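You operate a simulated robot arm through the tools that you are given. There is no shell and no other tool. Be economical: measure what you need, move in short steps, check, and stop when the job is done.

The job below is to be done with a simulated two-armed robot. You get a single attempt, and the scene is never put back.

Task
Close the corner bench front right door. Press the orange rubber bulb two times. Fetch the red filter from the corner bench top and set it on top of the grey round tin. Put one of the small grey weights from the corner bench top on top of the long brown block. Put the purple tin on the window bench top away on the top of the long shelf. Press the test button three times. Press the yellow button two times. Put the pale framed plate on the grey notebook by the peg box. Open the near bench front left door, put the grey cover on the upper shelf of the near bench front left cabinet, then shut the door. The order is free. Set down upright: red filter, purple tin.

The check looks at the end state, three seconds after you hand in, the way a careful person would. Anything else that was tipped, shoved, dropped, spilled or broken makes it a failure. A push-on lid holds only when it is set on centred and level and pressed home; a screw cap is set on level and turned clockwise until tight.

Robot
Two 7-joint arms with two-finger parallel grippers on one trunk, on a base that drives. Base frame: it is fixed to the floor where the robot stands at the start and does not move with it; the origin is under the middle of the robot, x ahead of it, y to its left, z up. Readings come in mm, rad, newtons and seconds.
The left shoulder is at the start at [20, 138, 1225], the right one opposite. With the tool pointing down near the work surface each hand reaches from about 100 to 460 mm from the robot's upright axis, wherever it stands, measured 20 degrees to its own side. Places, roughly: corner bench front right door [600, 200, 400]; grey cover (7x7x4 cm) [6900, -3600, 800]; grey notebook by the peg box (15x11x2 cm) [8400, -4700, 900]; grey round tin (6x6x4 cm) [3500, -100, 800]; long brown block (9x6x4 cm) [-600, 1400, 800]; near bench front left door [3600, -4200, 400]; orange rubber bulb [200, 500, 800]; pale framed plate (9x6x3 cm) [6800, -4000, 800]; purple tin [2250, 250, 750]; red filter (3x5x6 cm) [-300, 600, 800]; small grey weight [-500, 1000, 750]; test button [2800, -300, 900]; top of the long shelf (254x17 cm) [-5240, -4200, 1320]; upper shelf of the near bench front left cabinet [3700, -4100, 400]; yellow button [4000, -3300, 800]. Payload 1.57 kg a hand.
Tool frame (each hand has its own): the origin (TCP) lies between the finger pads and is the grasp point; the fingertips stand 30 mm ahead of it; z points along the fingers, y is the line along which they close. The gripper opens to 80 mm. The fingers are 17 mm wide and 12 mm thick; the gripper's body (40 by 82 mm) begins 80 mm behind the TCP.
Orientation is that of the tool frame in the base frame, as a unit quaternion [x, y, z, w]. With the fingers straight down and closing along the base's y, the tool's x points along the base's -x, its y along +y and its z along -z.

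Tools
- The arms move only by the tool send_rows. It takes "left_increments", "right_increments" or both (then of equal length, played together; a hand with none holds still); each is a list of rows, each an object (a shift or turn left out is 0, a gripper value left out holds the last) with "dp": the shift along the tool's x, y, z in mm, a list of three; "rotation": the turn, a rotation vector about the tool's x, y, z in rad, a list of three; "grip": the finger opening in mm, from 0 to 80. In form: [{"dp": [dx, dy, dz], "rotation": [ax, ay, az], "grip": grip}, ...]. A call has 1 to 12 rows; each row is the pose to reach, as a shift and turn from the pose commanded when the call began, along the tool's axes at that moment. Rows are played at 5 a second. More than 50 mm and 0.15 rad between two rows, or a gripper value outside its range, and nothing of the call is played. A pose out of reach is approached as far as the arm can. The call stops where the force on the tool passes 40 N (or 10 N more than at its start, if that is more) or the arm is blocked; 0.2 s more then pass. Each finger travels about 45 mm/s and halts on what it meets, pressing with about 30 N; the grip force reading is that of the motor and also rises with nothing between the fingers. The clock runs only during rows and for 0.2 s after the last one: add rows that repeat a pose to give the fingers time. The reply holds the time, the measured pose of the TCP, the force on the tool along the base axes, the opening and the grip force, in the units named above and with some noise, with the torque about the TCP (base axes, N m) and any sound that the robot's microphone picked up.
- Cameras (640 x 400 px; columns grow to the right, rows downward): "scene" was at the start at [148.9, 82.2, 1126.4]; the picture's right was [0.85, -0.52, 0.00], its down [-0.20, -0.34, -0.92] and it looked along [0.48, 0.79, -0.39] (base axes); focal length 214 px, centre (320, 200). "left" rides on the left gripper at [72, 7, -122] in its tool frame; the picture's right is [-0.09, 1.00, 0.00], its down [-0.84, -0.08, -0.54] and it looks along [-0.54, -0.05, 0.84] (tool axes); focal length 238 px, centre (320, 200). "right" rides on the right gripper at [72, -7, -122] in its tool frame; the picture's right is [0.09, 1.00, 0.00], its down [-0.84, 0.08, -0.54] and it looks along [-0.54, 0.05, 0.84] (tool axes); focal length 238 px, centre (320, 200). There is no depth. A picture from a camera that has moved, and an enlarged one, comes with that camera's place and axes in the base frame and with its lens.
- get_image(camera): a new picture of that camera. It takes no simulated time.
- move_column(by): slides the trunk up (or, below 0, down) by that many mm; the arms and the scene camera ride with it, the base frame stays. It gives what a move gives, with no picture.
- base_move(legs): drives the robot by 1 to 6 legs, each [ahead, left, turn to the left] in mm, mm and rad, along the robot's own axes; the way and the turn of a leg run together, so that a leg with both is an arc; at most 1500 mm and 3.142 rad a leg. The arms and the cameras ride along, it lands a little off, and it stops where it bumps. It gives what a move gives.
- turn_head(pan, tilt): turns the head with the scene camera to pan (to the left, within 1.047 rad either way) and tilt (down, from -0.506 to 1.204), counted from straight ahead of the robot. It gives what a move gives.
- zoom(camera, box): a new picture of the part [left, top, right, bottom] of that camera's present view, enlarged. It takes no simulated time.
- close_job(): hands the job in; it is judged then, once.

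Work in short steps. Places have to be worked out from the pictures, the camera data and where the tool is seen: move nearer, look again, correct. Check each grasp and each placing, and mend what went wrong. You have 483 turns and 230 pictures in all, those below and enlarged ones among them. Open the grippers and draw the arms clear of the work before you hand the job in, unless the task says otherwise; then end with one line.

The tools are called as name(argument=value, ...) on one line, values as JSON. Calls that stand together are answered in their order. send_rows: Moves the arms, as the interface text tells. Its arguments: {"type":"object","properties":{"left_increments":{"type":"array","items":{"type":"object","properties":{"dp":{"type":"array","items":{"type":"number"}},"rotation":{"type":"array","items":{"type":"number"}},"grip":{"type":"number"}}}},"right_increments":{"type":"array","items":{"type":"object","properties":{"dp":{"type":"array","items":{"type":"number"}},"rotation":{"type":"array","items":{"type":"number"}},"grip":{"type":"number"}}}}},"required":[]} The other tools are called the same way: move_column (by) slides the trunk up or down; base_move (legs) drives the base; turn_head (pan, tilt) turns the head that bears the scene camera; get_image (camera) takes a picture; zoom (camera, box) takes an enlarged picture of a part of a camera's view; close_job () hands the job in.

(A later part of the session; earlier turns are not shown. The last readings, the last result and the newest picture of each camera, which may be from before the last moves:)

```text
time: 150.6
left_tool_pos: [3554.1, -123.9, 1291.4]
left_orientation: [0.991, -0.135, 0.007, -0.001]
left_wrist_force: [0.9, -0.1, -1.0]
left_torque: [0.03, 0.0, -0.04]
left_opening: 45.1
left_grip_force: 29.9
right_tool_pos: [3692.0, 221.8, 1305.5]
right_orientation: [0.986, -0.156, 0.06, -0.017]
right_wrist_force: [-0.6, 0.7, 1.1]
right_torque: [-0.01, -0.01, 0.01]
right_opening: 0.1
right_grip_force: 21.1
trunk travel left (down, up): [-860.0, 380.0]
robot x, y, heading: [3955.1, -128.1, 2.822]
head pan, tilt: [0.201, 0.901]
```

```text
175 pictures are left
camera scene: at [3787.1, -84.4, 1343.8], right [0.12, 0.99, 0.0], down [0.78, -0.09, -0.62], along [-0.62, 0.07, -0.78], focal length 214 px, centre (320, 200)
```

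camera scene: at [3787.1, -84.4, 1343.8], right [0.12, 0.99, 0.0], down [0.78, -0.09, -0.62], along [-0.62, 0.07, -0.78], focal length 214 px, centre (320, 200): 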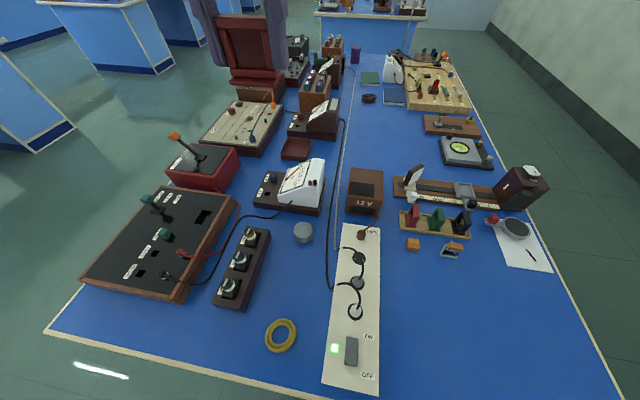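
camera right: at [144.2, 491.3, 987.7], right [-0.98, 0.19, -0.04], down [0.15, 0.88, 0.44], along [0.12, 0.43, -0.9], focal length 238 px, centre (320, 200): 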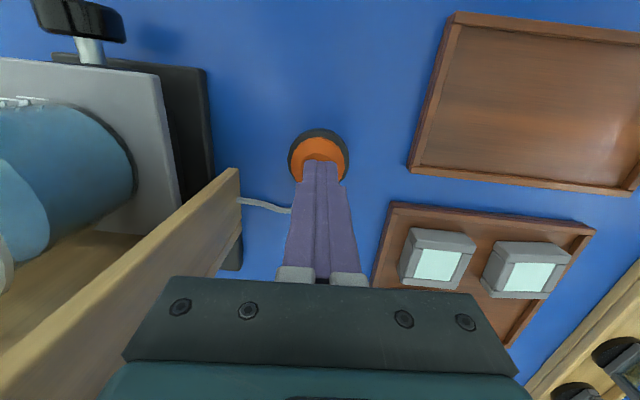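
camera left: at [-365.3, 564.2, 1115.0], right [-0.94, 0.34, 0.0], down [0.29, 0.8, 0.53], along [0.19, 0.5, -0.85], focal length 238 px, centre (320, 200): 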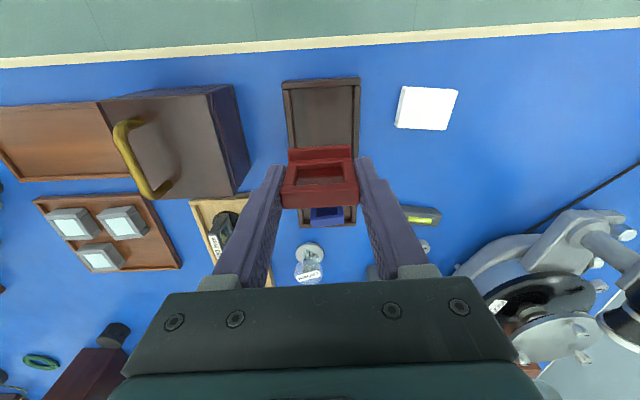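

No bump at 129 mm from the edge. The tin's top centre works out to about [3489, -97, 838]; I advance 40 mm more and lower the trunk.

base_move(legs=[[40, 0, 0]])

move_column(by=-290)

get_image(camera="scene")

get_image(camera="left")

```text
time: 151.5
left_tool_pos: [3516.6, -112.9, 1292.0]
left_orientation: [0.991, -0.136, 0.007, -0.001]
left_wrist_force: [-0.1, 0.7, -0.1]
left_torque: [0.01, 0.02, 0.0]
left_opening: 45.3
left_grip_force: 30.3
right_tool_pos: [3655.8, 234.0, 1304.6]
right_orientation: [0.986, -0.155, 0.06, -0.016]
right_wrist_force: [0.1, -0.2, -0.7]
right_torque: [0.04, 0.0, 0.01]
right_opening: 0.2
right_grip_force: 21.9
trunk travel left (down, up): [-860.0, 380.0]
robot x, y, heading: [3921.8, -116.5, 2.824]
head pan, tilt: [0.201, 0.901]
```

```text
time: 154.4
left_tool_pos: [3516.5, -112.2, 1002.5]
left_orientation: [0.991, -0.136, 0.007, -0.001]
left_wrist_force: [0.5, 0.6, -0.3]
left_torque: [0.01, 0.0, 0.01]
left_opening: 45.0
left_grip_force: 29.7
right_tool_pos: [3656.1, 234.0, 1015.2]
right_orientation: [0.986, -0.156, 0.06, -0.017]
right_wrist_force: [0.1, 0.2, -0.5]
right_torque: [0.0, -0.02, 0.03]
right_opening: 0.0
right_grip_force: 21.1
trunk travel left (down, up): [-570.0, 670.0]
robot x, y, heading: [3918.0, -114.2, 2.82]
head pan, tilt: [0.201, 0.901]
```

```text
174 pictures are left
camera scene: at [3750.0, -72.2, 1053.8], right [0.12, 0.99, 0.0], down [0.78, -0.09, -0.62], along [-0.62, 0.07, -0.78], focal length 214 px, centre (320, 200)
```

scene: 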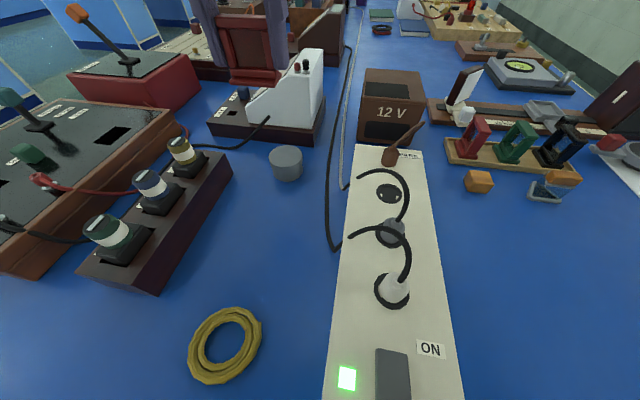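

```text
173 pictures are left
camera left: at [3582.5, -137.3, 1124.5], right [-0.36, -0.93, 0.0], down [-0.79, 0.3, 0.53], along [-0.49, 0.19, -0.85], focal length 238 px, centre (320, 200)
```

left: 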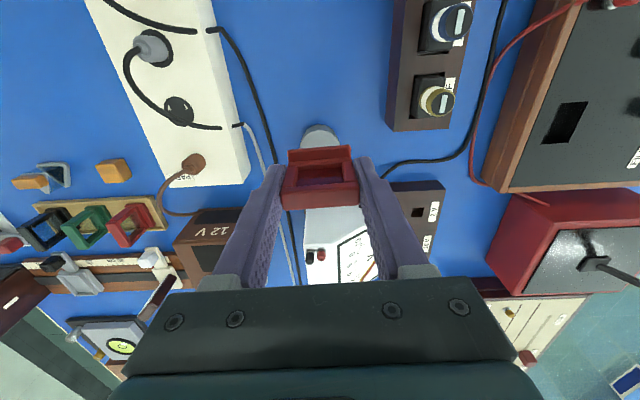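

Tin top centre ≈ [3489, -98, 838]. I bring the filter above it, still about 15 mm clear.

send_rows(left_increments=[{"dp": [-17, -3, 10]}, {"dp": [-33, -6, 30]}, {"dp": [-33, -6, 60]}, {"dp": [-33, -6, 92]}, {"dp": [-33, -6, 92]}])

zoom(camera="scene", box=[200, 60, 380, 200])

zoom(camera="left", box=[220, 80, 420, 240])

```text
time: 155.6
left_tool_pos: [3487.4, -95.9, 908.6]
left_orientation: [0.991, -0.136, 0.007, -0.001]
left_wrist_force: [-0.4, -0.3, -0.2]
left_torque: [-0.01, 0.01, -0.01]
left_opening: 45.1
left_grip_force: 29.7
right_tool_pos: [3656.7, 234.3, 1014.8]
right_orientation: [0.986, -0.155, 0.06, -0.016]
right_wrist_force: [-0.6, -0.2, 0.4]
right_torque: [0.0, -0.02, -0.01]
right_opening: 0.0
right_grip_force: 20.7
trunk travel left (down, up): [-570.0, 670.0]
robot x, y, heading: [3920.6, -117.3, 2.826]
head pan, tilt: [0.201, 0.901]
```

```text
2.86 times, centred on (290, 130) of scene
camera zoom: at [3750.0, -72.3, 1053.7], right [0.12, 0.99, 0.0], down [0.78, -0.09, -0.62], along [-0.62, 0.07, -0.78], focal length 613 px, centre (406, 400)
```

zoom: 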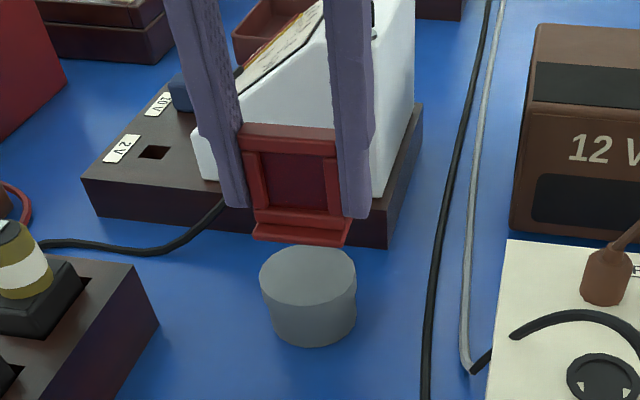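

```text
2.50 times, centred on (320, 160) of left
camera zoom: at [3553.4, -121.2, 1031.3], right [-0.36, -0.93, 0.0], down [-0.79, 0.3, 0.53], along [-0.49, 0.19, -0.85], focal length 596 px, centre (320, 300)
```

zoom: 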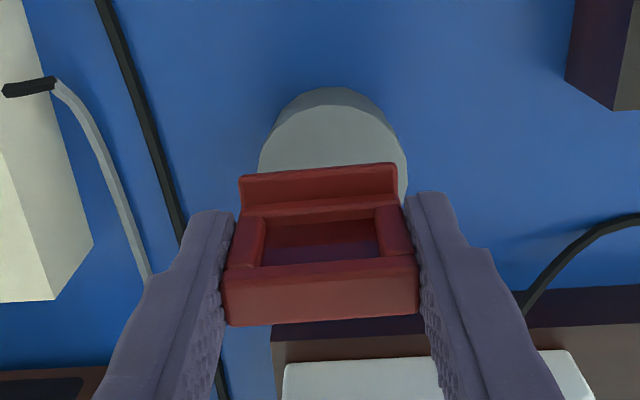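

The tin's centre is [3488, -98]; the filter is nearly centred. I correct 2 mm and lower towards contact.

send_rows(left_increments=[{"dp": [1.5, 1.6, 10]}, {"dp": [1.5, 1.6, 14]}, {"dp": [1.5, 1.6, 16]}, {"dp": [1.5, 1.6, 16]}])

zoom(camera="scene", box=[230, 100, 350, 200])

```text
time: 156.6
left_tool_pos: [3488.9, -98.7, 893.5]
left_orientation: [0.991, -0.135, 0.007, 0.0]
left_wrist_force: [0.1, -0.2, -0.4]
left_torque: [0.01, -0.02, -0.01]
left_opening: 45.3
left_grip_force: 30.2
right_tool_pos: [3654.8, 234.0, 1015.2]
right_orientation: [0.986, -0.156, 0.06, -0.016]
right_wrist_force: [-0.5, -0.2, -0.3]
right_torque: [-0.01, -0.01, 0.01]
right_opening: 0.0
right_grip_force: 21.2
trunk travel left (down, up): [-570.0, 670.0]
robot x, y, heading: [3915.9, -115.9, 2.825]
head pan, tilt: [0.201, 0.901]
```

```text
4.00 times, centred on (290, 150) of scene
camera zoom: at [3750.1, -72.3, 1053.7], right [0.12, 0.99, 0.0], down [0.78, -0.09, -0.62], along [-0.62, 0.07, -0.78], focal length 858 px, centre (440, 400)
```

zoom: 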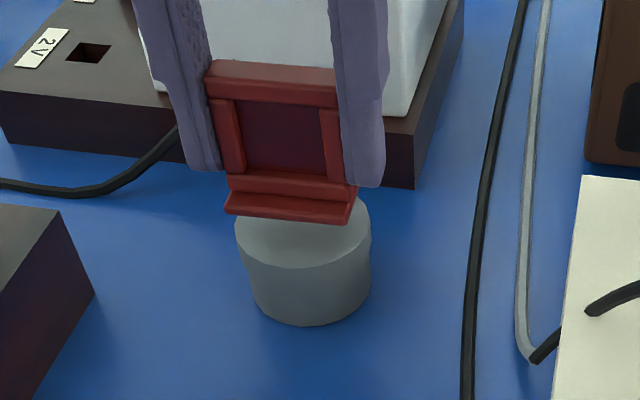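

Nearly centred; I nudge 1.5 mm and lower to contact.

send_rows(left_increments=[{"dp": [0, -1.5, 3]}, {"dp": [0, -1.5, 5]}, {"dp": [0, -1.5, 6.5]}, {"dp": [0, -1.5, 6.5]}])

zoom(camera="scene", box=[230, 100, 350, 200])

zoom(camera="left", box=[220, 80, 420, 240])

```text
time: 157.6
left_tool_pos: [3490.4, -98.4, 886.4]
left_orientation: [0.991, -0.135, 0.008, -0.001]
left_wrist_force: [0.1, -0.2, 0.1]
left_torque: [-0.01, 0.02, 0.01]
left_opening: 45.0
left_grip_force: 30.2
right_tool_pos: [3655.9, 234.1, 1015.8]
right_orientation: [0.986, -0.156, 0.059, -0.017]
right_wrist_force: [-0.4, 0.7, 0.2]
right_torque: [0.02, 0.03, 0.01]
right_opening: 0.0
right_grip_force: 21.1
trunk travel left (down, up): [-570.0, 670.0]
robot x, y, heading: [3919.5, -116.5, 2.827]
head pan, tilt: [0.201, 0.901]
```

```text
4.00 times, centred on (290, 150) of scene
camera zoom: at [3750.1, -72.3, 1053.7], right [0.12, 0.99, 0.0], down [0.78, -0.09, -0.62], along [-0.62, 0.07, -0.78], focal length 858 px, centre (440, 400)
```

zoom: 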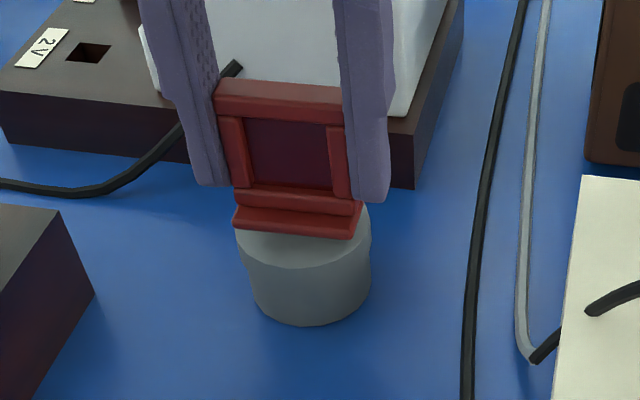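

```text
2.50 times, centred on (320, 160) of left
camera zoom: at [3555.6, -123.0, 1009.6], right [-0.36, -0.93, 0.0], down [-0.79, 0.3, 0.53], along [-0.49, 0.19, -0.85], focal length 596 px, centre (320, 300)
```

zoom: 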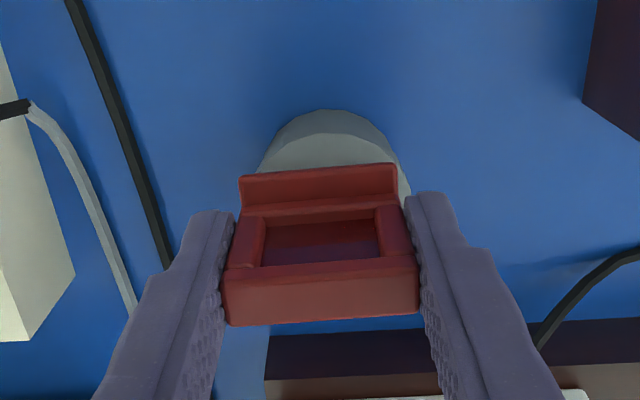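

Still a few millimetres of air. I continue lowering in 2 mm rows until contact.

send_rows(left_increments=[{"dp": [0, -1, 2]}, {"dp": [0, -1, 4]}, {"dp": [0, -1, 5]}, {"dp": [0, -1, 5]}])

zoom(camera="scene", box=[230, 100, 350, 200])

```text
time: 158.6
left_tool_pos: [3490.5, -97.7, 881.3]
left_orientation: [0.991, -0.136, 0.006, -0.001]
left_wrist_force: [-0.9, 0.6, -0.7]
left_torque: [-0.02, 0.0, 0.0]
left_opening: 45.3
left_grip_force: 30.3
right_tool_pos: [3655.4, 232.7, 1014.7]
right_orientation: [0.986, -0.156, 0.06, -0.016]
right_wrist_force: [-0.9, 0.0, 0.1]
right_torque: [-0.01, 0.04, 0.01]
right_opening: 0.0
right_grip_force: 21.2
trunk travel left (down, up): [-570.0, 670.0]
robot x, y, heading: [3917.1, -114.5, 2.825]
head pan, tilt: [0.201, 0.901]
```

```text
4.00 times, centred on (290, 150) of scene
camera zoom: at [3750.1, -72.3, 1053.7], right [0.12, 0.99, 0.0], down [0.78, -0.09, -0.62], along [-0.62, 0.07, -0.78], focal length 858 px, centre (440, 400)
```

zoom: 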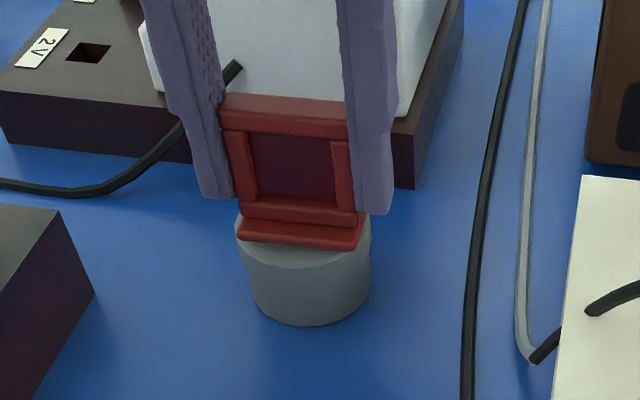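

Foot and tin are nearly touching; I lower a little further, watching the force.

send_rows(left_increments=[{"dp": [0, 0, 1.5]}, {"dp": [0, 0, 3]}, {"dp": [0, 0, 3]}])

zoom(camera="scene", box=[230, 100, 350, 200])

```text
time: 159.4
left_tool_pos: [3489.2, -97.8, 879.0]
left_orientation: [0.991, -0.137, 0.007, -0.001]
left_wrist_force: [0.2, 0.6, 0.2]
left_torque: [0.02, -0.03, 0.03]
left_opening: 45.0
left_grip_force: 30.2
right_tool_pos: [3656.5, 234.0, 1015.8]
right_orientation: [0.986, -0.155, 0.06, -0.015]
right_wrist_force: [0.4, -0.4, 0.1]
right_torque: [-0.01, 0.02, 0.0]
right_opening: 0.0
right_grip_force: 21.4
trunk travel left (down, up): [-570.0, 670.0]
robot x, y, heading: [3921.6, -115.4, 2.825]
head pan, tilt: [0.201, 0.901]
```

```text
4.00 times, centred on (290, 150) of scene
camera zoom: at [3750.1, -72.3, 1053.7], right [0.12, 0.99, 0.0], down [0.78, -0.09, -0.62], along [-0.62, 0.07, -0.78], focal length 858 px, centre (440, 400)
```

zoom: 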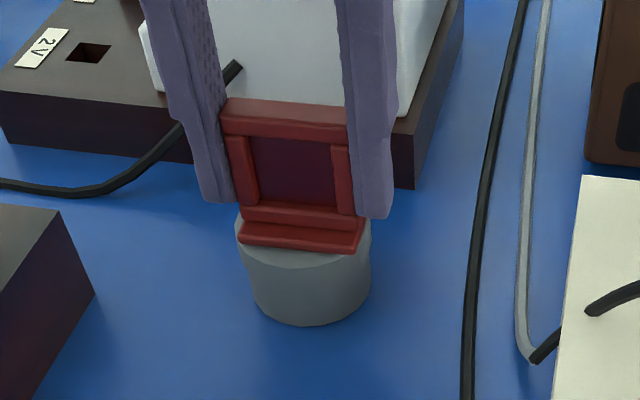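

send_rows(left_increments=[{"dp": [0, 0, 1.5]}, {"dp": [0, 0, 3]}, {"dp": [0, 0, 4]}, {"dp": [0, 0, 4]}])

zoom(camera="left", box=[220, 80, 420, 240])

```text
time: 160.4
left_tool_pos: [3488.4, -97.2, 877.3]
left_orientation: [0.991, -0.136, 0.005, -0.001]
left_wrist_force: [4.6, -1.2, 19.5]
left_torque: [-0.17, -0.11, 0.02]
left_opening: 45.1
left_grip_force: 29.7
right_tool_pos: [3655.2, 233.6, 1016.0]
right_orientation: [0.986, -0.155, 0.059, -0.016]
right_wrist_force: [0.7, 0.6, 0.2]
right_torque: [0.02, 0.0, 0.02]
right_opening: 0.0
right_grip_force: 21.3
trunk travel left (down, up): [-570.0, 670.0]
robot x, y, heading: [3917.0, -114.9, 2.824]
head pan, tilt: [0.201, 0.901]
```

```text
2.50 times, centred on (320, 160) of left
camera zoom: at [3554.5, -122.1, 998.9], right [-0.36, -0.93, 0.0], down [-0.79, 0.3, 0.53], along [-0.5, 0.19, -0.85], focal length 596 px, centre (320, 300)
```

zoom: 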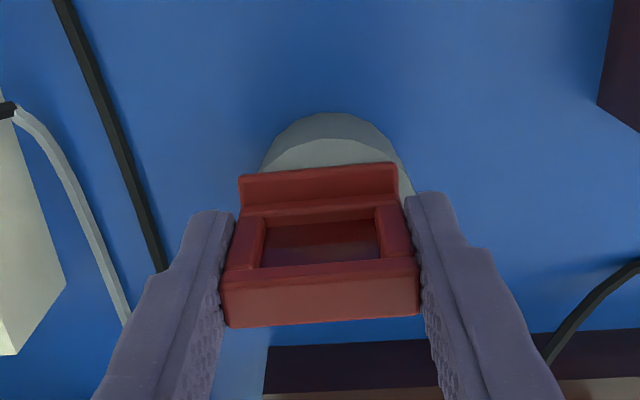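

Contact (about 20 N). I relax 1.5 mm, open slightly, and lift off.

send_rows(left_increments=[{"dp": [0, 0, -1.5]}, {"dp": [0, 0, -1.5], "grip": 52}, {"dp": [0, 0, -1.5], "grip": 62}, {"dp": [0, 0, -1.5], "grip": 66}, {"dp": [0, 0, -25]}, {"dp": [0, 0, -65]}, {"dp": [0, 0, -105]}, {"dp": [0, 0, -130]}])

zoom(camera="scene", box=[230, 80, 350, 200])

zoom(camera="left", box=[220, 80, 420, 240])

```text
time: 162.2
left_tool_pos: [3489.2, -98.1, 1005.1]
left_orientation: [0.991, -0.136, 0.007, 0.0]
left_wrist_force: [-0.1, 0.4, -0.4]
left_torque: [0.01, 0.0, 0.02]
left_opening: 65.9
left_grip_force: 0.0
right_tool_pos: [3655.4, 234.8, 1015.0]
right_orientation: [0.986, -0.155, 0.059, -0.016]
right_wrist_force: [-0.9, -0.2, -0.2]
right_torque: [0.01, -0.02, 0.01]
right_opening: 0.1
right_grip_force: 21.5
trunk travel left (down, up): [-570.0, 670.0]
robot x, y, heading: [3920.4, -114.5, 2.826]
head pan, tilt: [0.201, 0.901]
```

```text
3.33 times, centred on (290, 140) of scene
camera zoom: at [3749.9, -72.3, 1053.7], right [0.12, 0.99, 0.0], down [0.78, -0.09, -0.62], along [-0.62, 0.07, -0.78], focal length 715 px, centre (420, 400)
```

zoom: 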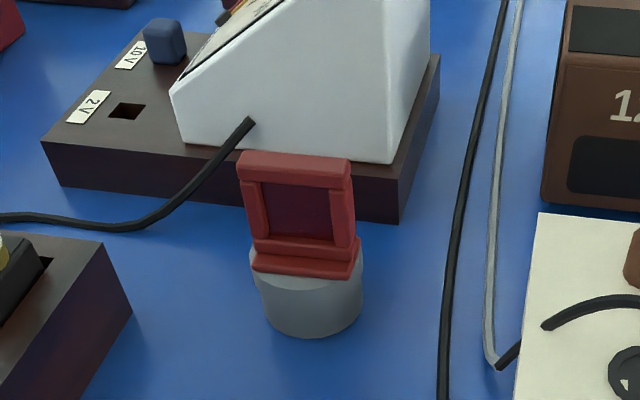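

```text
2.50 times, centred on (320, 160) of left
camera zoom: at [3554.7, -123.0, 1128.0], right [-0.36, -0.93, 0.0], down [-0.79, 0.3, 0.53], along [-0.49, 0.19, -0.85], focal length 596 px, centre (320, 300)
```

zoom: 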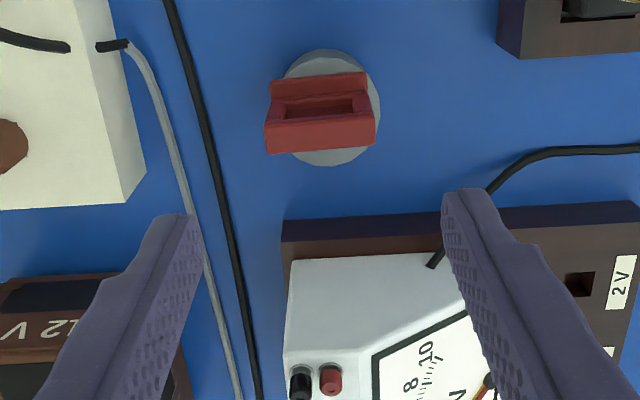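

The red filter stands centred on the grey tin. Next the test button: I back off and drive round to the bench front.

base_move(legs=[[-350, 0, 0], [0, 1240, 0], [0, 0, -1.56], [0, 1250, 0]])

turn_head(pan=0.15, tilt=0.45)

get_image(camera="scene")

```text
time: 180.2
left_tool_pos: [2668.6, -637.1, 1005.4]
left_orientation: [-0.622, 0.783, -0.005, -0.005]
left_wrist_force: [0.1, -0.2, -0.2]
left_torque: [0.01, -0.02, 0.01]
left_opening: 66.0
left_grip_force: 0.1
right_tool_pos: [3009.1, -790.3, 1014.7]
right_orientation: [-0.605, 0.794, -0.054, -0.031]
right_wrist_force: [-0.5, 1.1, -0.3]
right_torque: [-0.03, 0.05, 0.02]
right_opening: 0.0
right_grip_force: 21.2
trunk travel left (down, up): [-570.0, 670.0]
robot x, y, heading: [2668.3, -1065.8, 1.298]
head pan, tilt: [0.201, 0.901]
```

```text
time: 181.1
left_tool_pos: [2668.8, -637.1, 1005.3]
left_orientation: [-0.621, 0.783, -0.005, -0.004]
left_wrist_force: [0.2, -0.6, -0.3]
left_torque: [0.0, -0.05, 0.03]
left_opening: 65.8
left_grip_force: 0.1
right_tool_pos: [3007.6, -789.5, 1014.4]
right_orientation: [-0.605, 0.794, -0.055, -0.03]
right_wrist_force: [-0.3, -0.5, -0.1]
right_torque: [-0.01, -0.02, 0.0]
right_opening: 0.0
right_grip_force: 21.3
trunk travel left (down, up): [-570.0, 670.0]
robot x, y, heading: [2673.9, -1066.3, 1.296]
head pan, tilt: [0.15, 0.45]
```

```text
162 pictures are left
camera scene: at [2710.0, -877.4, 1092.0], right [0.99, -0.12, 0.0], down [-0.05, -0.43, -0.9], along [0.11, 0.89, -0.44], focal length 214 px, centre (320, 200)
```

scene: 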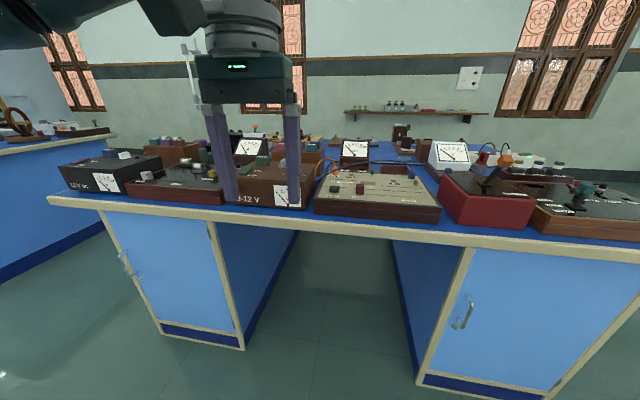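

The beige board is straight ahead over the knee space. I advance and look down at it.

base_move(legs=[[350, 0, 0]])

turn_head(pan=0, tilt=0.8)

get_image(camera="scene")

```text
time: 183.4
left_tool_pos: [2764.5, -304.4, 1005.5]
left_orientation: [-0.621, 0.784, -0.005, -0.004]
left_wrist_force: [0.2, 0.4, 0.7]
left_torque: [-0.01, 0.01, 0.01]
left_opening: 66.3
left_grip_force: 0.1
right_tool_pos: [3102.5, -455.9, 1015.0]
right_orientation: [-0.604, 0.794, -0.054, -0.03]
right_wrist_force: [-0.2, 0.7, 0.4]
right_torque: [-0.02, 0.01, -0.02]
right_opening: 0.0
right_grip_force: 21.5
trunk travel left (down, up): [-570.0, 670.0]
robot x, y, heading: [2767.0, -733.9, 1.291]
head pan, tilt: [0.15, 0.45]
```

```text
time: 184.2
left_tool_pos: [2764.8, -305.0, 1006.2]
left_orientation: [-0.621, 0.784, -0.005, -0.004]
left_wrist_force: [0.3, -1.4, -0.4]
left_torque: [0.01, 0.05, -0.02]
left_opening: 65.9
left_grip_force: 0.0
right_tool_pos: [3103.1, -457.4, 1015.1]
right_orientation: [-0.604, 0.795, -0.055, -0.031]
right_wrist_force: [-0.2, 0.1, 0.4]
right_torque: [0.0, -0.01, 0.03]
right_opening: 0.0
right_grip_force: 20.9
trunk travel left (down, up): [-570.0, 670.0]
robot x, y, heading: [2766.7, -733.3, 1.293]
head pan, tilt: [0.0, 0.799]
```

```text
161 pictures are left
camera scene: at [2814.9, -557.9, 1061.7], right [0.96, -0.27, 0.0], down [-0.2, -0.69, -0.7], along [0.19, 0.67, -0.72], focal length 214 px, centre (320, 200)
```

scene: 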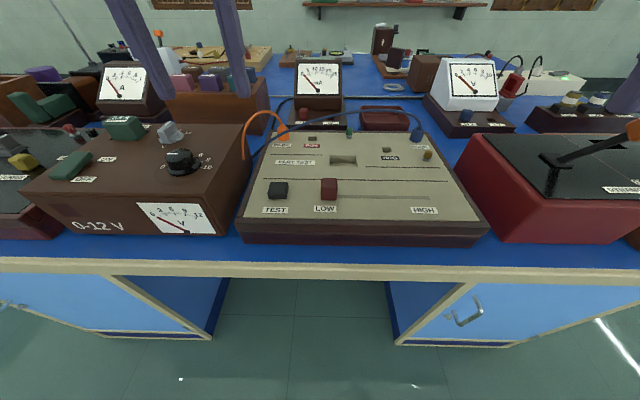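

The black button above the label TEST is the one, at about [2818, -340, 860]. I close the left fingers and bring them above it.

send_rows(left_increments=[{"dp": [6, -20, 10], "grip": 0}, {"dp": [12, -40, 30]}, {"dp": [17, -58, 50]}, {"dp": [17, -58, 70]}, {"dp": [17, -58, 70]}, {"dp": [17, -58, 70]}])

get_image(camera="left")

zoom(camera="scene", box=[220, 100, 380, 240])

```text
time: 185.6
left_tool_pos: [2817.1, -333.0, 936.5]
left_orientation: [-0.621, 0.784, -0.005, -0.004]
left_wrist_force: [0.6, 0.3, 0.1]
left_torque: [0.01, -0.02, 0.01]
left_opening: 0.0
left_grip_force: 21.6
right_tool_pos: [3103.1, -458.6, 1015.5]
right_orientation: [-0.604, 0.794, -0.055, -0.03]
right_wrist_force: [-0.7, -1.2, -0.2]
right_torque: [0.01, 0.0, 0.01]
right_opening: 0.0
right_grip_force: 21.3
trunk travel left (down, up): [-570.0, 670.0]
robot x, y, heading: [2764.8, -731.5, 1.292]
head pan, tilt: [0.0, 0.799]
```

```text
160 pictures are left
camera left: at [2793.4, -399.9, 1058.6], right [-0.95, 0.32, 0.0], down [0.27, 0.81, 0.53], along [0.17, 0.5, -0.85], focal length 238 px, centre (320, 200)
```

left: 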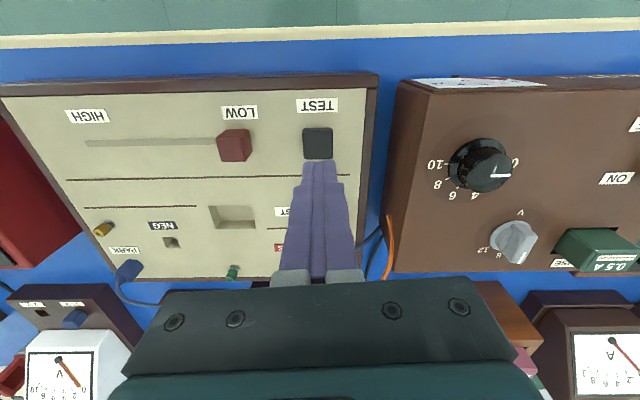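

```text
2.86 times, centred on (300, 170) of scene
camera zoom: at [2814.9, -557.9, 1061.7], right [0.96, -0.27, 0.0], down [-0.2, -0.69, -0.7], along [0.19, 0.67, -0.72], focal length 613 px, centre (377, 286)
```

zoom: 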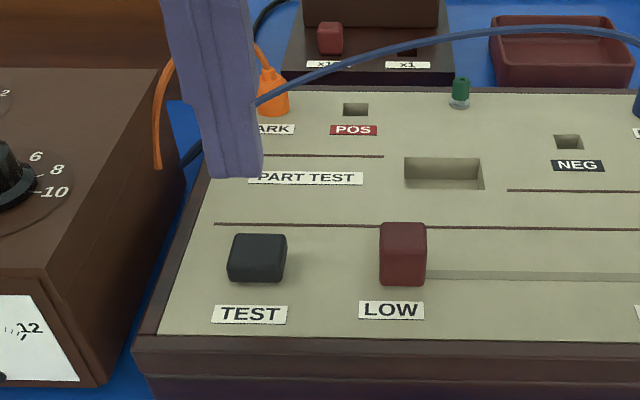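

The button's top is about [2817, -341, 870]. I shift 8 mm towards me and press down, watching force and click.

send_rows(left_increments=[{"dp": [8, -2, 15]}, {"dp": [8, -2, 28]}, {"dp": [8, -2, 34]}, {"dp": [8, -2, 38]}, {"dp": [8, -2, 42]}])

zoom(camera="scene", box=[220, 100, 380, 240])

```text
time: 186.8
left_tool_pos: [2817.8, -343.5, 893.4]
left_orientation: [-0.621, 0.784, -0.006, -0.005]
left_wrist_force: [0.6, 0.6, 0.2]
left_torque: [0.01, 0.0, 0.02]
left_opening: 0.0
left_grip_force: 20.8
right_tool_pos: [3102.6, -456.5, 1015.5]
right_orientation: [-0.604, 0.795, -0.054, -0.03]
right_wrist_force: [-0.5, 0.6, 0.1]
right_torque: [0.02, -0.04, 0.01]
right_opening: 0.0
right_grip_force: 21.0
trunk travel left (down, up): [-570.0, 670.0]
robot x, y, heading: [2765.4, -736.2, 1.293]
head pan, tilt: [0.0, 0.799]
```

```text
2.86 times, centred on (300, 170) of scene
camera zoom: at [2814.9, -557.9, 1061.7], right [0.96, -0.27, 0.0], down [-0.2, -0.69, -0.7], along [0.19, 0.67, -0.72], focal length 613 px, centre (377, 286)
```

zoom: 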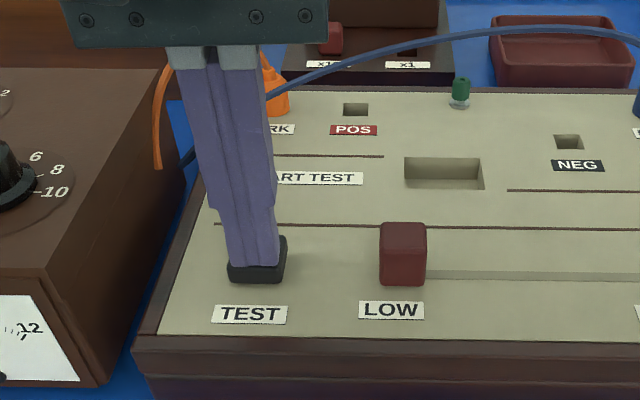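

The tips sit right over the button, not yet touching. I press on.

send_rows(left_increments=[{"dp": [0, 0, 3]}, {"dp": [0, 0, 6]}, {"dp": [0, 0, 8]}, {"dp": [0, 0, 10]}, {"dp": [0, 0, 12]}])

```text
time: 188.0
left_tool_pos: [2816.9, -343.1, 883.4]
left_orientation: [-0.62, 0.784, -0.006, -0.004]
left_wrist_force: [-5.0, -9.9, 36.2]
left_torque: [-0.17, 0.15, 0.0]
left_opening: 0.0
left_grip_force: 21.6
right_tool_pos: [3101.3, -456.5, 1015.2]
right_orientation: [-0.604, 0.795, -0.054, -0.029]
right_wrist_force: [0.0, 0.0, 0.1]
right_torque: [-0.01, 0.02, 0.01]
right_opening: 0.0
right_grip_force: 21.2
trunk travel left (down, up): [-570.0, 670.0]
robot x, y, heading: [2765.6, -734.2, 1.297]
head pan, tilt: [0.0, 0.799]
heard: click
```

Click: one press. I lift, then press twice more.

send_rows(left_increments=[{"dp": [0, 0, -8]}, {"dp": [0, 0, -22]}, {"dp": [0, 0, -22]}, {"dp": [0, 0, -22]}])

send_rows(left_increments=[{"dp": [0, 0, 12]}, {"dp": [0, 0, 16]}, {"dp": [0, 0, 19]}, {"dp": [0, 0, 22]}])

send_rows(left_increments=[{"dp": [0, 0, -8]}, {"dp": [0, 0, -22]}, {"dp": [0, 0, -22]}, {"dp": [0, 0, -22]}])

```text
time: 189.0
left_tool_pos: [2816.6, -344.3, 902.9]
left_orientation: [-0.621, 0.784, -0.006, -0.004]
left_wrist_force: [-0.4, 0.5, 0.1]
left_torque: [0.03, 0.02, 0.0]
left_opening: 0.0
left_grip_force: 21.2
right_tool_pos: [3103.5, -456.8, 1015.3]
right_orientation: [-0.604, 0.795, -0.054, -0.029]
right_wrist_force: [0.6, 0.4, -0.2]
right_torque: [-0.01, -0.02, 0.01]
right_opening: 0.1
right_grip_force: 21.2
trunk travel left (down, up): [-570.0, 670.0]
robot x, y, heading: [2768.1, -737.4, 1.296]
head pan, tilt: [0.0, 0.799]
```

```text
time: 190.0
left_tool_pos: [2818.0, -343.1, 882.7]
left_orientation: [-0.622, 0.783, -0.005, -0.004]
left_wrist_force: [-4.0, -7.9, 33.7]
left_torque: [-0.21, 0.16, 0.02]
left_opening: 0.2
left_grip_force: 21.3
right_tool_pos: [3101.8, -456.3, 1015.3]
right_orientation: [-0.604, 0.795, -0.054, -0.03]
right_wrist_force: [0.3, 0.3, 0.7]
right_torque: [-0.01, -0.02, -0.04]
right_opening: 0.0
right_grip_force: 21.1
trunk travel left (down, up): [-570.0, 670.0]
robot x, y, heading: [2766.9, -733.9, 1.296]
head pan, tilt: [0.0, 0.799]
heard: click
```

```text
time: 191.0
left_tool_pos: [2817.7, -343.0, 902.6]
left_orientation: [-0.621, 0.784, -0.005, -0.004]
left_wrist_force: [0.2, -0.3, 0.2]
left_torque: [0.0, -0.02, -0.01]
left_opening: 0.1
left_grip_force: 21.9
right_tool_pos: [3102.3, -457.6, 1015.2]
right_orientation: [-0.604, 0.795, -0.055, -0.03]
right_wrist_force: [0.4, 0.2, -0.4]
right_torque: [-0.01, -0.05, 0.01]
right_opening: 0.0
right_grip_force: 21.6
trunk travel left (down, up): [-570.0, 670.0]
robot x, y, heading: [2766.7, -735.3, 1.292]
head pan, tilt: [0.0, 0.799]
```

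Second click heard. Third press, then I raise the hand well clear.

send_rows(left_increments=[{"dp": [0, 0, 12]}, {"dp": [0, 0, 16]}, {"dp": [0, 0, 19]}, {"dp": [0, 0, 22]}])

send_rows(left_increments=[{"dp": [0, 0, -20]}, {"dp": [0, 0, -60]}, {"dp": [0, 0, -100]}, {"dp": [0, 0, -125]}])

zoom(camera="scene", box=[0, 40, 320, 240])

```text
time: 192.0
left_tool_pos: [2816.2, -344.4, 884.2]
left_orientation: [-0.621, 0.784, -0.005, -0.004]
left_wrist_force: [-4.8, -9.9, 32.9]
left_torque: [-0.2, 0.13, 0.05]
left_opening: 0.0
left_grip_force: 21.5
right_tool_pos: [3102.9, -456.9, 1015.9]
right_orientation: [-0.603, 0.795, -0.055, -0.03]
right_wrist_force: [0.0, -0.6, -0.5]
right_torque: [-0.04, 0.0, 0.02]
right_opening: 0.1
right_grip_force: 21.4
trunk travel left (down, up): [-570.0, 670.0]
robot x, y, heading: [2762.9, -735.4, 1.299]
head pan, tilt: [0.0, 0.799]
heard: click
```

```text
time: 193.0
left_tool_pos: [2816.2, -341.1, 1007.7]
left_orientation: [-0.621, 0.783, -0.005, -0.006]
left_wrist_force: [-0.2, -0.5, 0.4]
left_torque: [-0.04, -0.01, 0.03]
left_opening: 0.0
left_grip_force: 20.6
right_tool_pos: [3102.0, -456.2, 1014.7]
right_orientation: [-0.605, 0.794, -0.053, -0.03]
right_wrist_force: [-0.3, -0.6, -0.5]
right_torque: [-0.02, 0.01, -0.01]
right_opening: 0.0
right_grip_force: 21.3
trunk travel left (down, up): [-570.0, 670.0]
robot x, y, heading: [2767.1, -737.6, 1.298]
head pan, tilt: [0.0, 0.799]
```

```text
2.00 times, centred on (160, 140) of scene
camera zoom: at [2814.9, -557.8, 1061.6], right [0.96, -0.27, 0.0], down [-0.2, -0.69, -0.7], along [0.19, 0.67, -0.72], focal length 429 px, centre (640, 320)
```

zoom: 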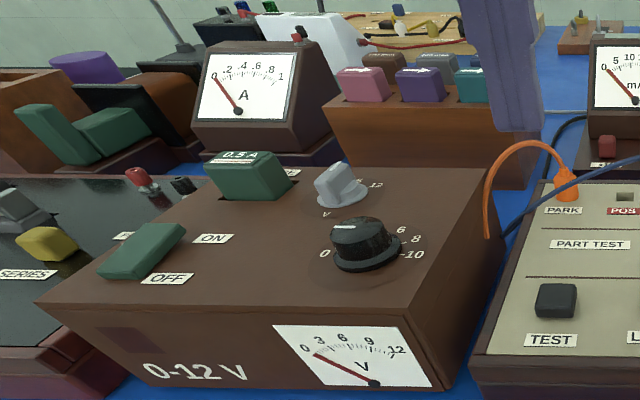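

Three clicks; test button done. Now the purple tin: I drive round to the window bench's left end.

base_move(legs=[[-330, 0, -0.02], [0, 1400, 0], [1030, 0, 0], [0, 0, -1.57]])

turn_head(pan=0.1, tilt=0.6)

get_image(camera="scene")

```text
time: 210.5
left_tool_pos: [2016.2, 268.9, 1005.8]
left_orientation: [0.124, 0.992, -0.001, -0.007]
left_wrist_force: [-0.5, 0.3, 0.7]
left_torque: [-0.04, -0.02, 0.0]
left_opening: 0.0
left_grip_force: 21.1
right_tool_pos: [1896.5, -14.4, 1014.2]
right_orientation: [0.144, 0.988, -0.016, -0.06]
right_wrist_force: [-0.9, -0.9, 0.4]
right_torque: [-0.01, 0.01, 0.03]
right_opening: 0.2
right_grip_force: 21.8
trunk travel left (down, up): [-570.0, 670.0]
robot x, y, heading: [1624.0, 324.8, -0.294]
head pan, tilt: [0.0, 0.799]
```

```text
time: 211.3
left_tool_pos: [2015.9, 269.6, 1007.3]
left_orientation: [0.123, 0.992, -0.001, -0.007]
left_wrist_force: [-0.1, 0.1, -0.2]
left_torque: [-0.02, 0.0, 0.0]
left_opening: 0.2
left_grip_force: 21.0
right_tool_pos: [1896.5, -15.8, 1014.6]
right_orientation: [0.144, 0.988, -0.017, -0.06]
right_wrist_force: [-1.0, 0.1, -0.1]
right_torque: [0.05, -0.02, 0.01]
right_opening: 0.1
right_grip_force: 21.4
trunk travel left (down, up): [-570.0, 670.0]
robot x, y, heading: [1623.0, 325.6, -0.295]
head pan, tilt: [0.099, 0.6]
```

```text
156 pictures are left
camera scene: at [1808.4, 285.4, 1078.5], right [-0.19, -0.98, 0.0], down [-0.55, 0.11, -0.82], along [0.81, -0.16, -0.57], focal length 214 px, centre (320, 200)
```

scene: 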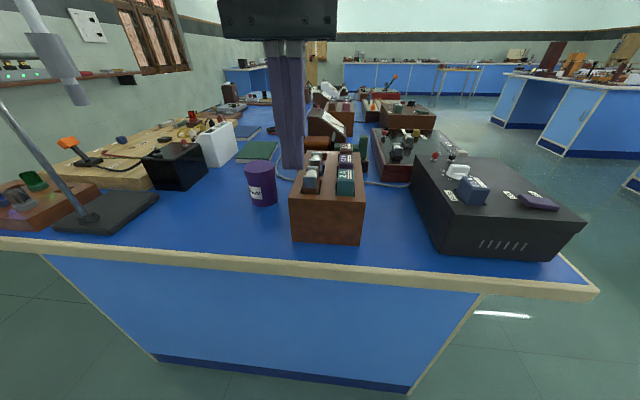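

The purple tin is at about [2229, 337], roughly 80 mm tall and 68 mm wide. I move nearer.

base_move(legs=[[0, 80, 0], [190, 0, 0]])

send_rows(left_increments=[{"dp": [0, 0, -20], "grip": 80}, {"dp": [0, 0, -40]}, {"dp": [0, 0, -40]}, {"dp": [0, 0, -40]}, {"dp": [0, 0, -40]}])

get_image(camera="scene")

get_image(camera="left")

```text
time: 213.6
left_tool_pos: [2212.8, 293.1, 1004.7]
left_orientation: [0.121, 0.993, 0.001, -0.009]
left_wrist_force: [-0.8, -0.9, 0.1]
left_torque: [-0.01, 0.03, 0.01]
left_opening: 0.0
left_grip_force: 21.7
right_tool_pos: [2095.1, 9.2, 1013.4]
right_orientation: [0.142, 0.988, -0.017, -0.061]
right_wrist_force: [1.3, 0.4, -0.5]
right_torque: [0.07, 0.05, 0.02]
right_opening: 0.1
right_grip_force: 21.0
trunk travel left (down, up): [-570.0, 670.0]
robot x, y, heading: [1826.9, 348.6, -0.291]
head pan, tilt: [0.099, 0.6]
stopped in leg 2: the robot was blocked; the commanded pose is now the measured one
```

```text
time: 214.8
left_tool_pos: [2212.1, 293.8, 1044.1]
left_orientation: [0.121, 0.993, 0.001, -0.01]
left_wrist_force: [0.0, -0.8, 0.0]
left_torque: [0.01, 0.02, 0.0]
left_opening: 79.9
left_grip_force: 0.2
right_tool_pos: [2093.9, 9.4, 1013.2]
right_orientation: [0.141, 0.988, -0.017, -0.063]
right_wrist_force: [0.4, 0.2, -0.2]
right_torque: [-0.01, -0.04, 0.01]
right_opening: 0.0
right_grip_force: 21.0
trunk travel left (down, up): [-570.0, 670.0]
robot x, y, heading: [1829.0, 351.4, -0.295]
head pan, tilt: [0.099, 0.6]
```

```text
155 pictures are left
camera scene: at [2004.1, 308.6, 1077.6], right [-0.19, -0.98, 0.0], down [-0.56, 0.11, -0.82], along [0.81, -0.16, -0.57], focal length 214 px, centre (320, 200)
```

scene: 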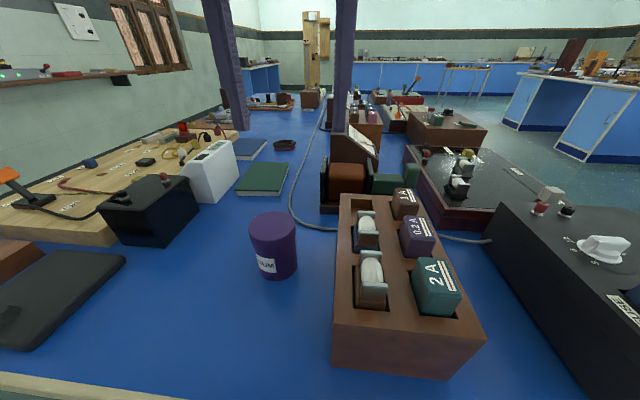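

```text
154 pictures are left
camera left: at [2146.7, 317.9, 1167.3], right [0.33, 0.94, 0.0], down [0.8, -0.28, 0.53], along [0.49, -0.18, -0.85], focal length 238 px, centre (320, 200)
```

left: 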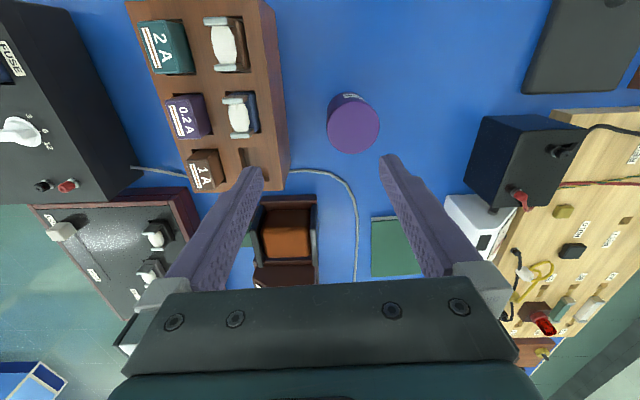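

The robot was blocked just at the end of the leg. A tall stand is near on the left; I look to make sure nothing was struck.

turn_head(pan=0.9, tilt=0.3)

get_image(camera="scene")

```text
time: 215.9
left_tool_pos: [2212.3, 292.7, 1044.3]
left_orientation: [0.122, 0.992, 0.001, -0.01]
left_wrist_force: [-0.1, -1.4, 0.1]
left_torque: [0.01, 0.0, 0.02]
left_opening: 79.8
left_grip_force: 0.0
right_tool_pos: [2094.3, 9.3, 1012.7]
right_orientation: [0.142, 0.988, -0.017, -0.063]
right_wrist_force: [0.5, 0.0, -0.2]
right_torque: [0.01, 0.01, -0.04]
right_opening: 0.2
right_grip_force: 21.6
trunk travel left (down, up): [-570.0, 670.0]
robot x, y, heading: [1825.4, 350.1, -0.293]
head pan, tilt: [0.901, 0.3]
```

```text
153 pictures are left
camera scene: at [1994.0, 378.9, 1105.1], right [0.57, -0.82, 0.0], down [-0.25, -0.17, -0.95], along [0.78, 0.55, -0.3], focal length 214 px, centre (320, 200)
```

scene: 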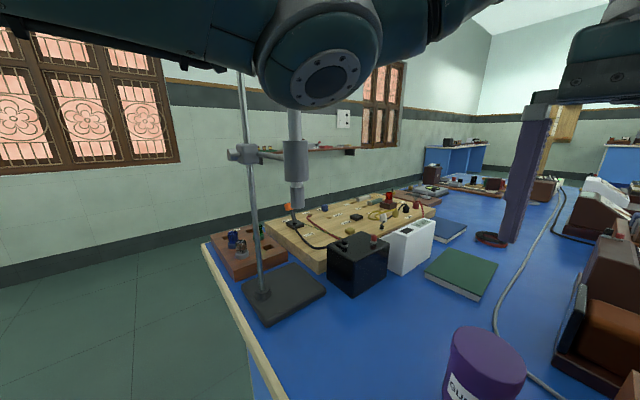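

The stand is upright, but my left elbow is close to its clamped tube. I back off a little and shift right for clearance.

base_move(legs=[[-40, 0, 0], [0, -65, 0], [25, 0, 0]])

get_image(camera="scene")

```text
time: 217.8
left_tool_pos: [2184.9, 234.5, 1046.0]
left_orientation: [0.123, 0.992, 0.0, -0.007]
left_wrist_force: [0.3, 0.0, -0.4]
left_torque: [-0.01, 0.01, -0.01]
left_opening: 80.0
left_grip_force: 0.0
right_tool_pos: [2065.1, -51.2, 1014.9]
right_orientation: [0.142, 0.988, -0.017, -0.06]
right_wrist_force: [-0.5, 0.3, 0.0]
right_torque: [0.02, 0.0, 0.06]
right_opening: 0.0
right_grip_force: 20.7
trunk travel left (down, up): [-570.0, 670.0]
robot x, y, heading: [1793.8, 288.6, -0.291]
head pan, tilt: [0.901, 0.3]
```

```text
152 pictures are left
camera scene: at [1966.3, 318.7, 1106.1], right [0.57, -0.82, 0.0], down [-0.24, -0.17, -0.96], along [0.78, 0.55, -0.3], focal length 214 px, centre (320, 200)
```

scene: 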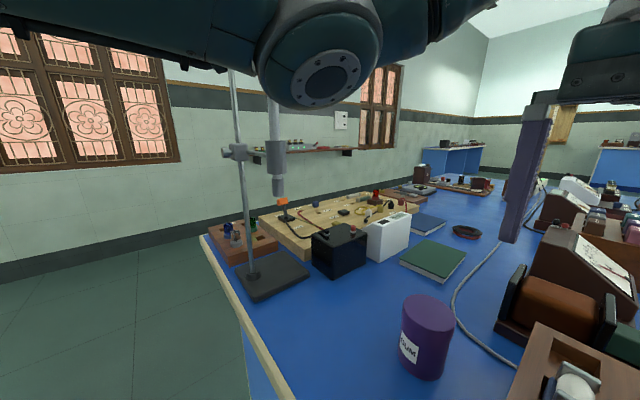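

The stand has not moved (its base plate corners agree before and after). I look back at the tin.

turn_head(pan=0.25, tilt=0.7)

get_image(camera="scene")

get_image(camera="left")

```text
time: 218.8
left_tool_pos: [2184.4, 233.9, 1046.8]
left_orientation: [0.123, 0.992, 0.0, -0.007]
left_wrist_force: [-0.3, -1.4, 0.4]
left_torque: [-0.01, 0.01, 0.02]
left_opening: 79.8
left_grip_force: 0.0
right_tool_pos: [2065.3, -50.3, 1015.1]
right_orientation: [0.143, 0.988, -0.017, -0.061]
right_wrist_force: [-0.5, 0.1, -0.9]
right_torque: [-0.02, 0.01, -0.01]
right_opening: 0.0
right_grip_force: 21.4
trunk travel left (down, up): [-570.0, 670.0]
robot x, y, heading: [1794.9, 293.7, -0.296]
head pan, tilt: [0.25, 0.7]
```

```text
151 pictures are left
camera scene: at [1974.4, 261.9, 1069.9], right [-0.04, -1.0, 0.0], down [-0.64, 0.03, -0.77], along [0.76, -0.03, -0.64], focal length 214 px, centre (320, 200)
```

scene: 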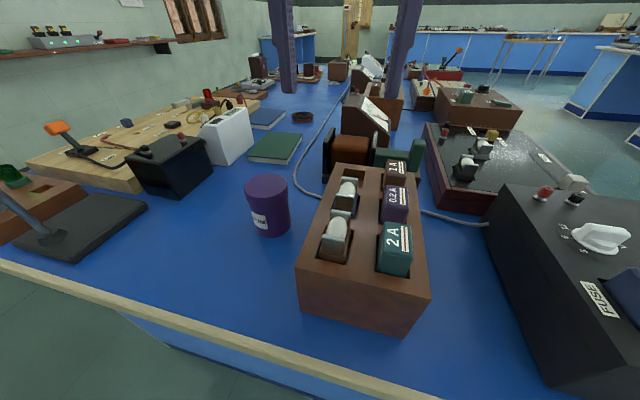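

```text
150 pictures are left
camera left: at [2118.4, 257.7, 1168.9], right [0.33, 0.94, 0.0], down [0.8, -0.28, 0.53], along [0.5, -0.18, -0.85], focal length 238 px, centre (320, 200)
```

left: 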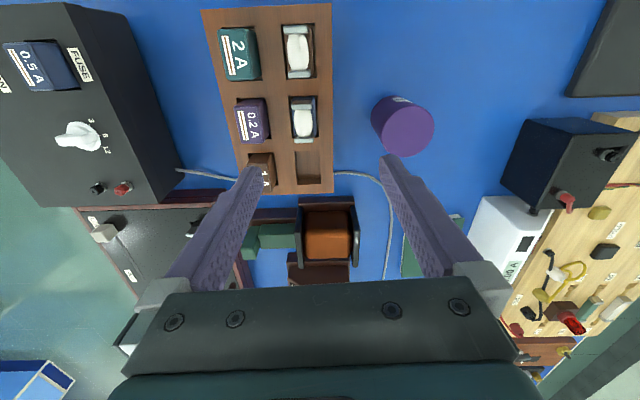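

The tin's top centre is about [2234, 334, 870], with about 60 mm to the nearest box. I bring the open hand above it.

send_rows(left_increments=[{"dp": [-8, 35, 10]}, {"dp": [-16, 72, 30]}, {"dp": [-24, 109, 45]}, {"dp": [-24, 109, 85]}, {"dp": [-24, 109, 110]}, {"dp": [-24, 109, 110]}])

get_image(camera="left")

get_image(camera="scene")

```text
time: 220.2
left_tool_pos: [2233.1, 334.1, 933.4]
left_orientation: [0.123, 0.992, -0.001, -0.006]
left_wrist_force: [-0.7, 0.5, 0.5]
left_torque: [0.0, -0.01, 0.02]
left_opening: 79.9
left_grip_force: 0.1
right_tool_pos: [2065.7, -50.9, 1015.3]
right_orientation: [0.142, 0.988, -0.017, -0.06]
right_wrist_force: [-0.1, -0.6, -0.5]
right_torque: [0.0, -0.01, -0.01]
right_opening: 0.0
right_grip_force: 21.8
trunk travel left (down, up): [-570.0, 670.0]
robot x, y, heading: [1792.3, 292.5, -0.289]
head pan, tilt: [0.25, 0.7]
```

```text
149 pictures are left
camera left: at [2165.9, 357.9, 1057.6], right [0.33, 0.94, 0.0], down [0.8, -0.28, 0.53], along [0.5, -0.18, -0.85], focal length 238 px, centre (320, 200)
```

left: 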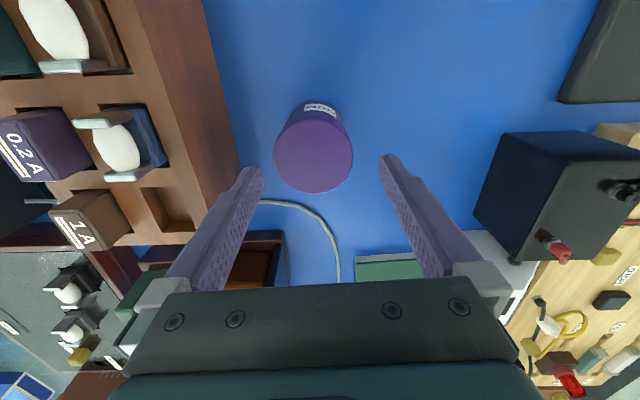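

```text
148 pictures are left
camera scene: at [1974.4, 261.8, 1069.9], right [-0.04, -1.0, 0.0], down [-0.64, 0.03, -0.76], along [0.76, -0.03, -0.64], focal length 214 px, centre (320, 200)
```

scene: 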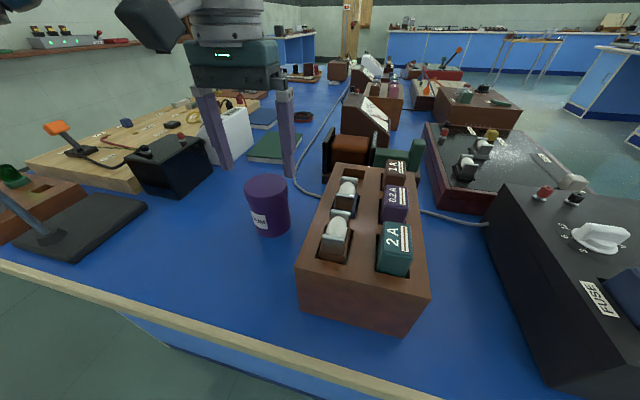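

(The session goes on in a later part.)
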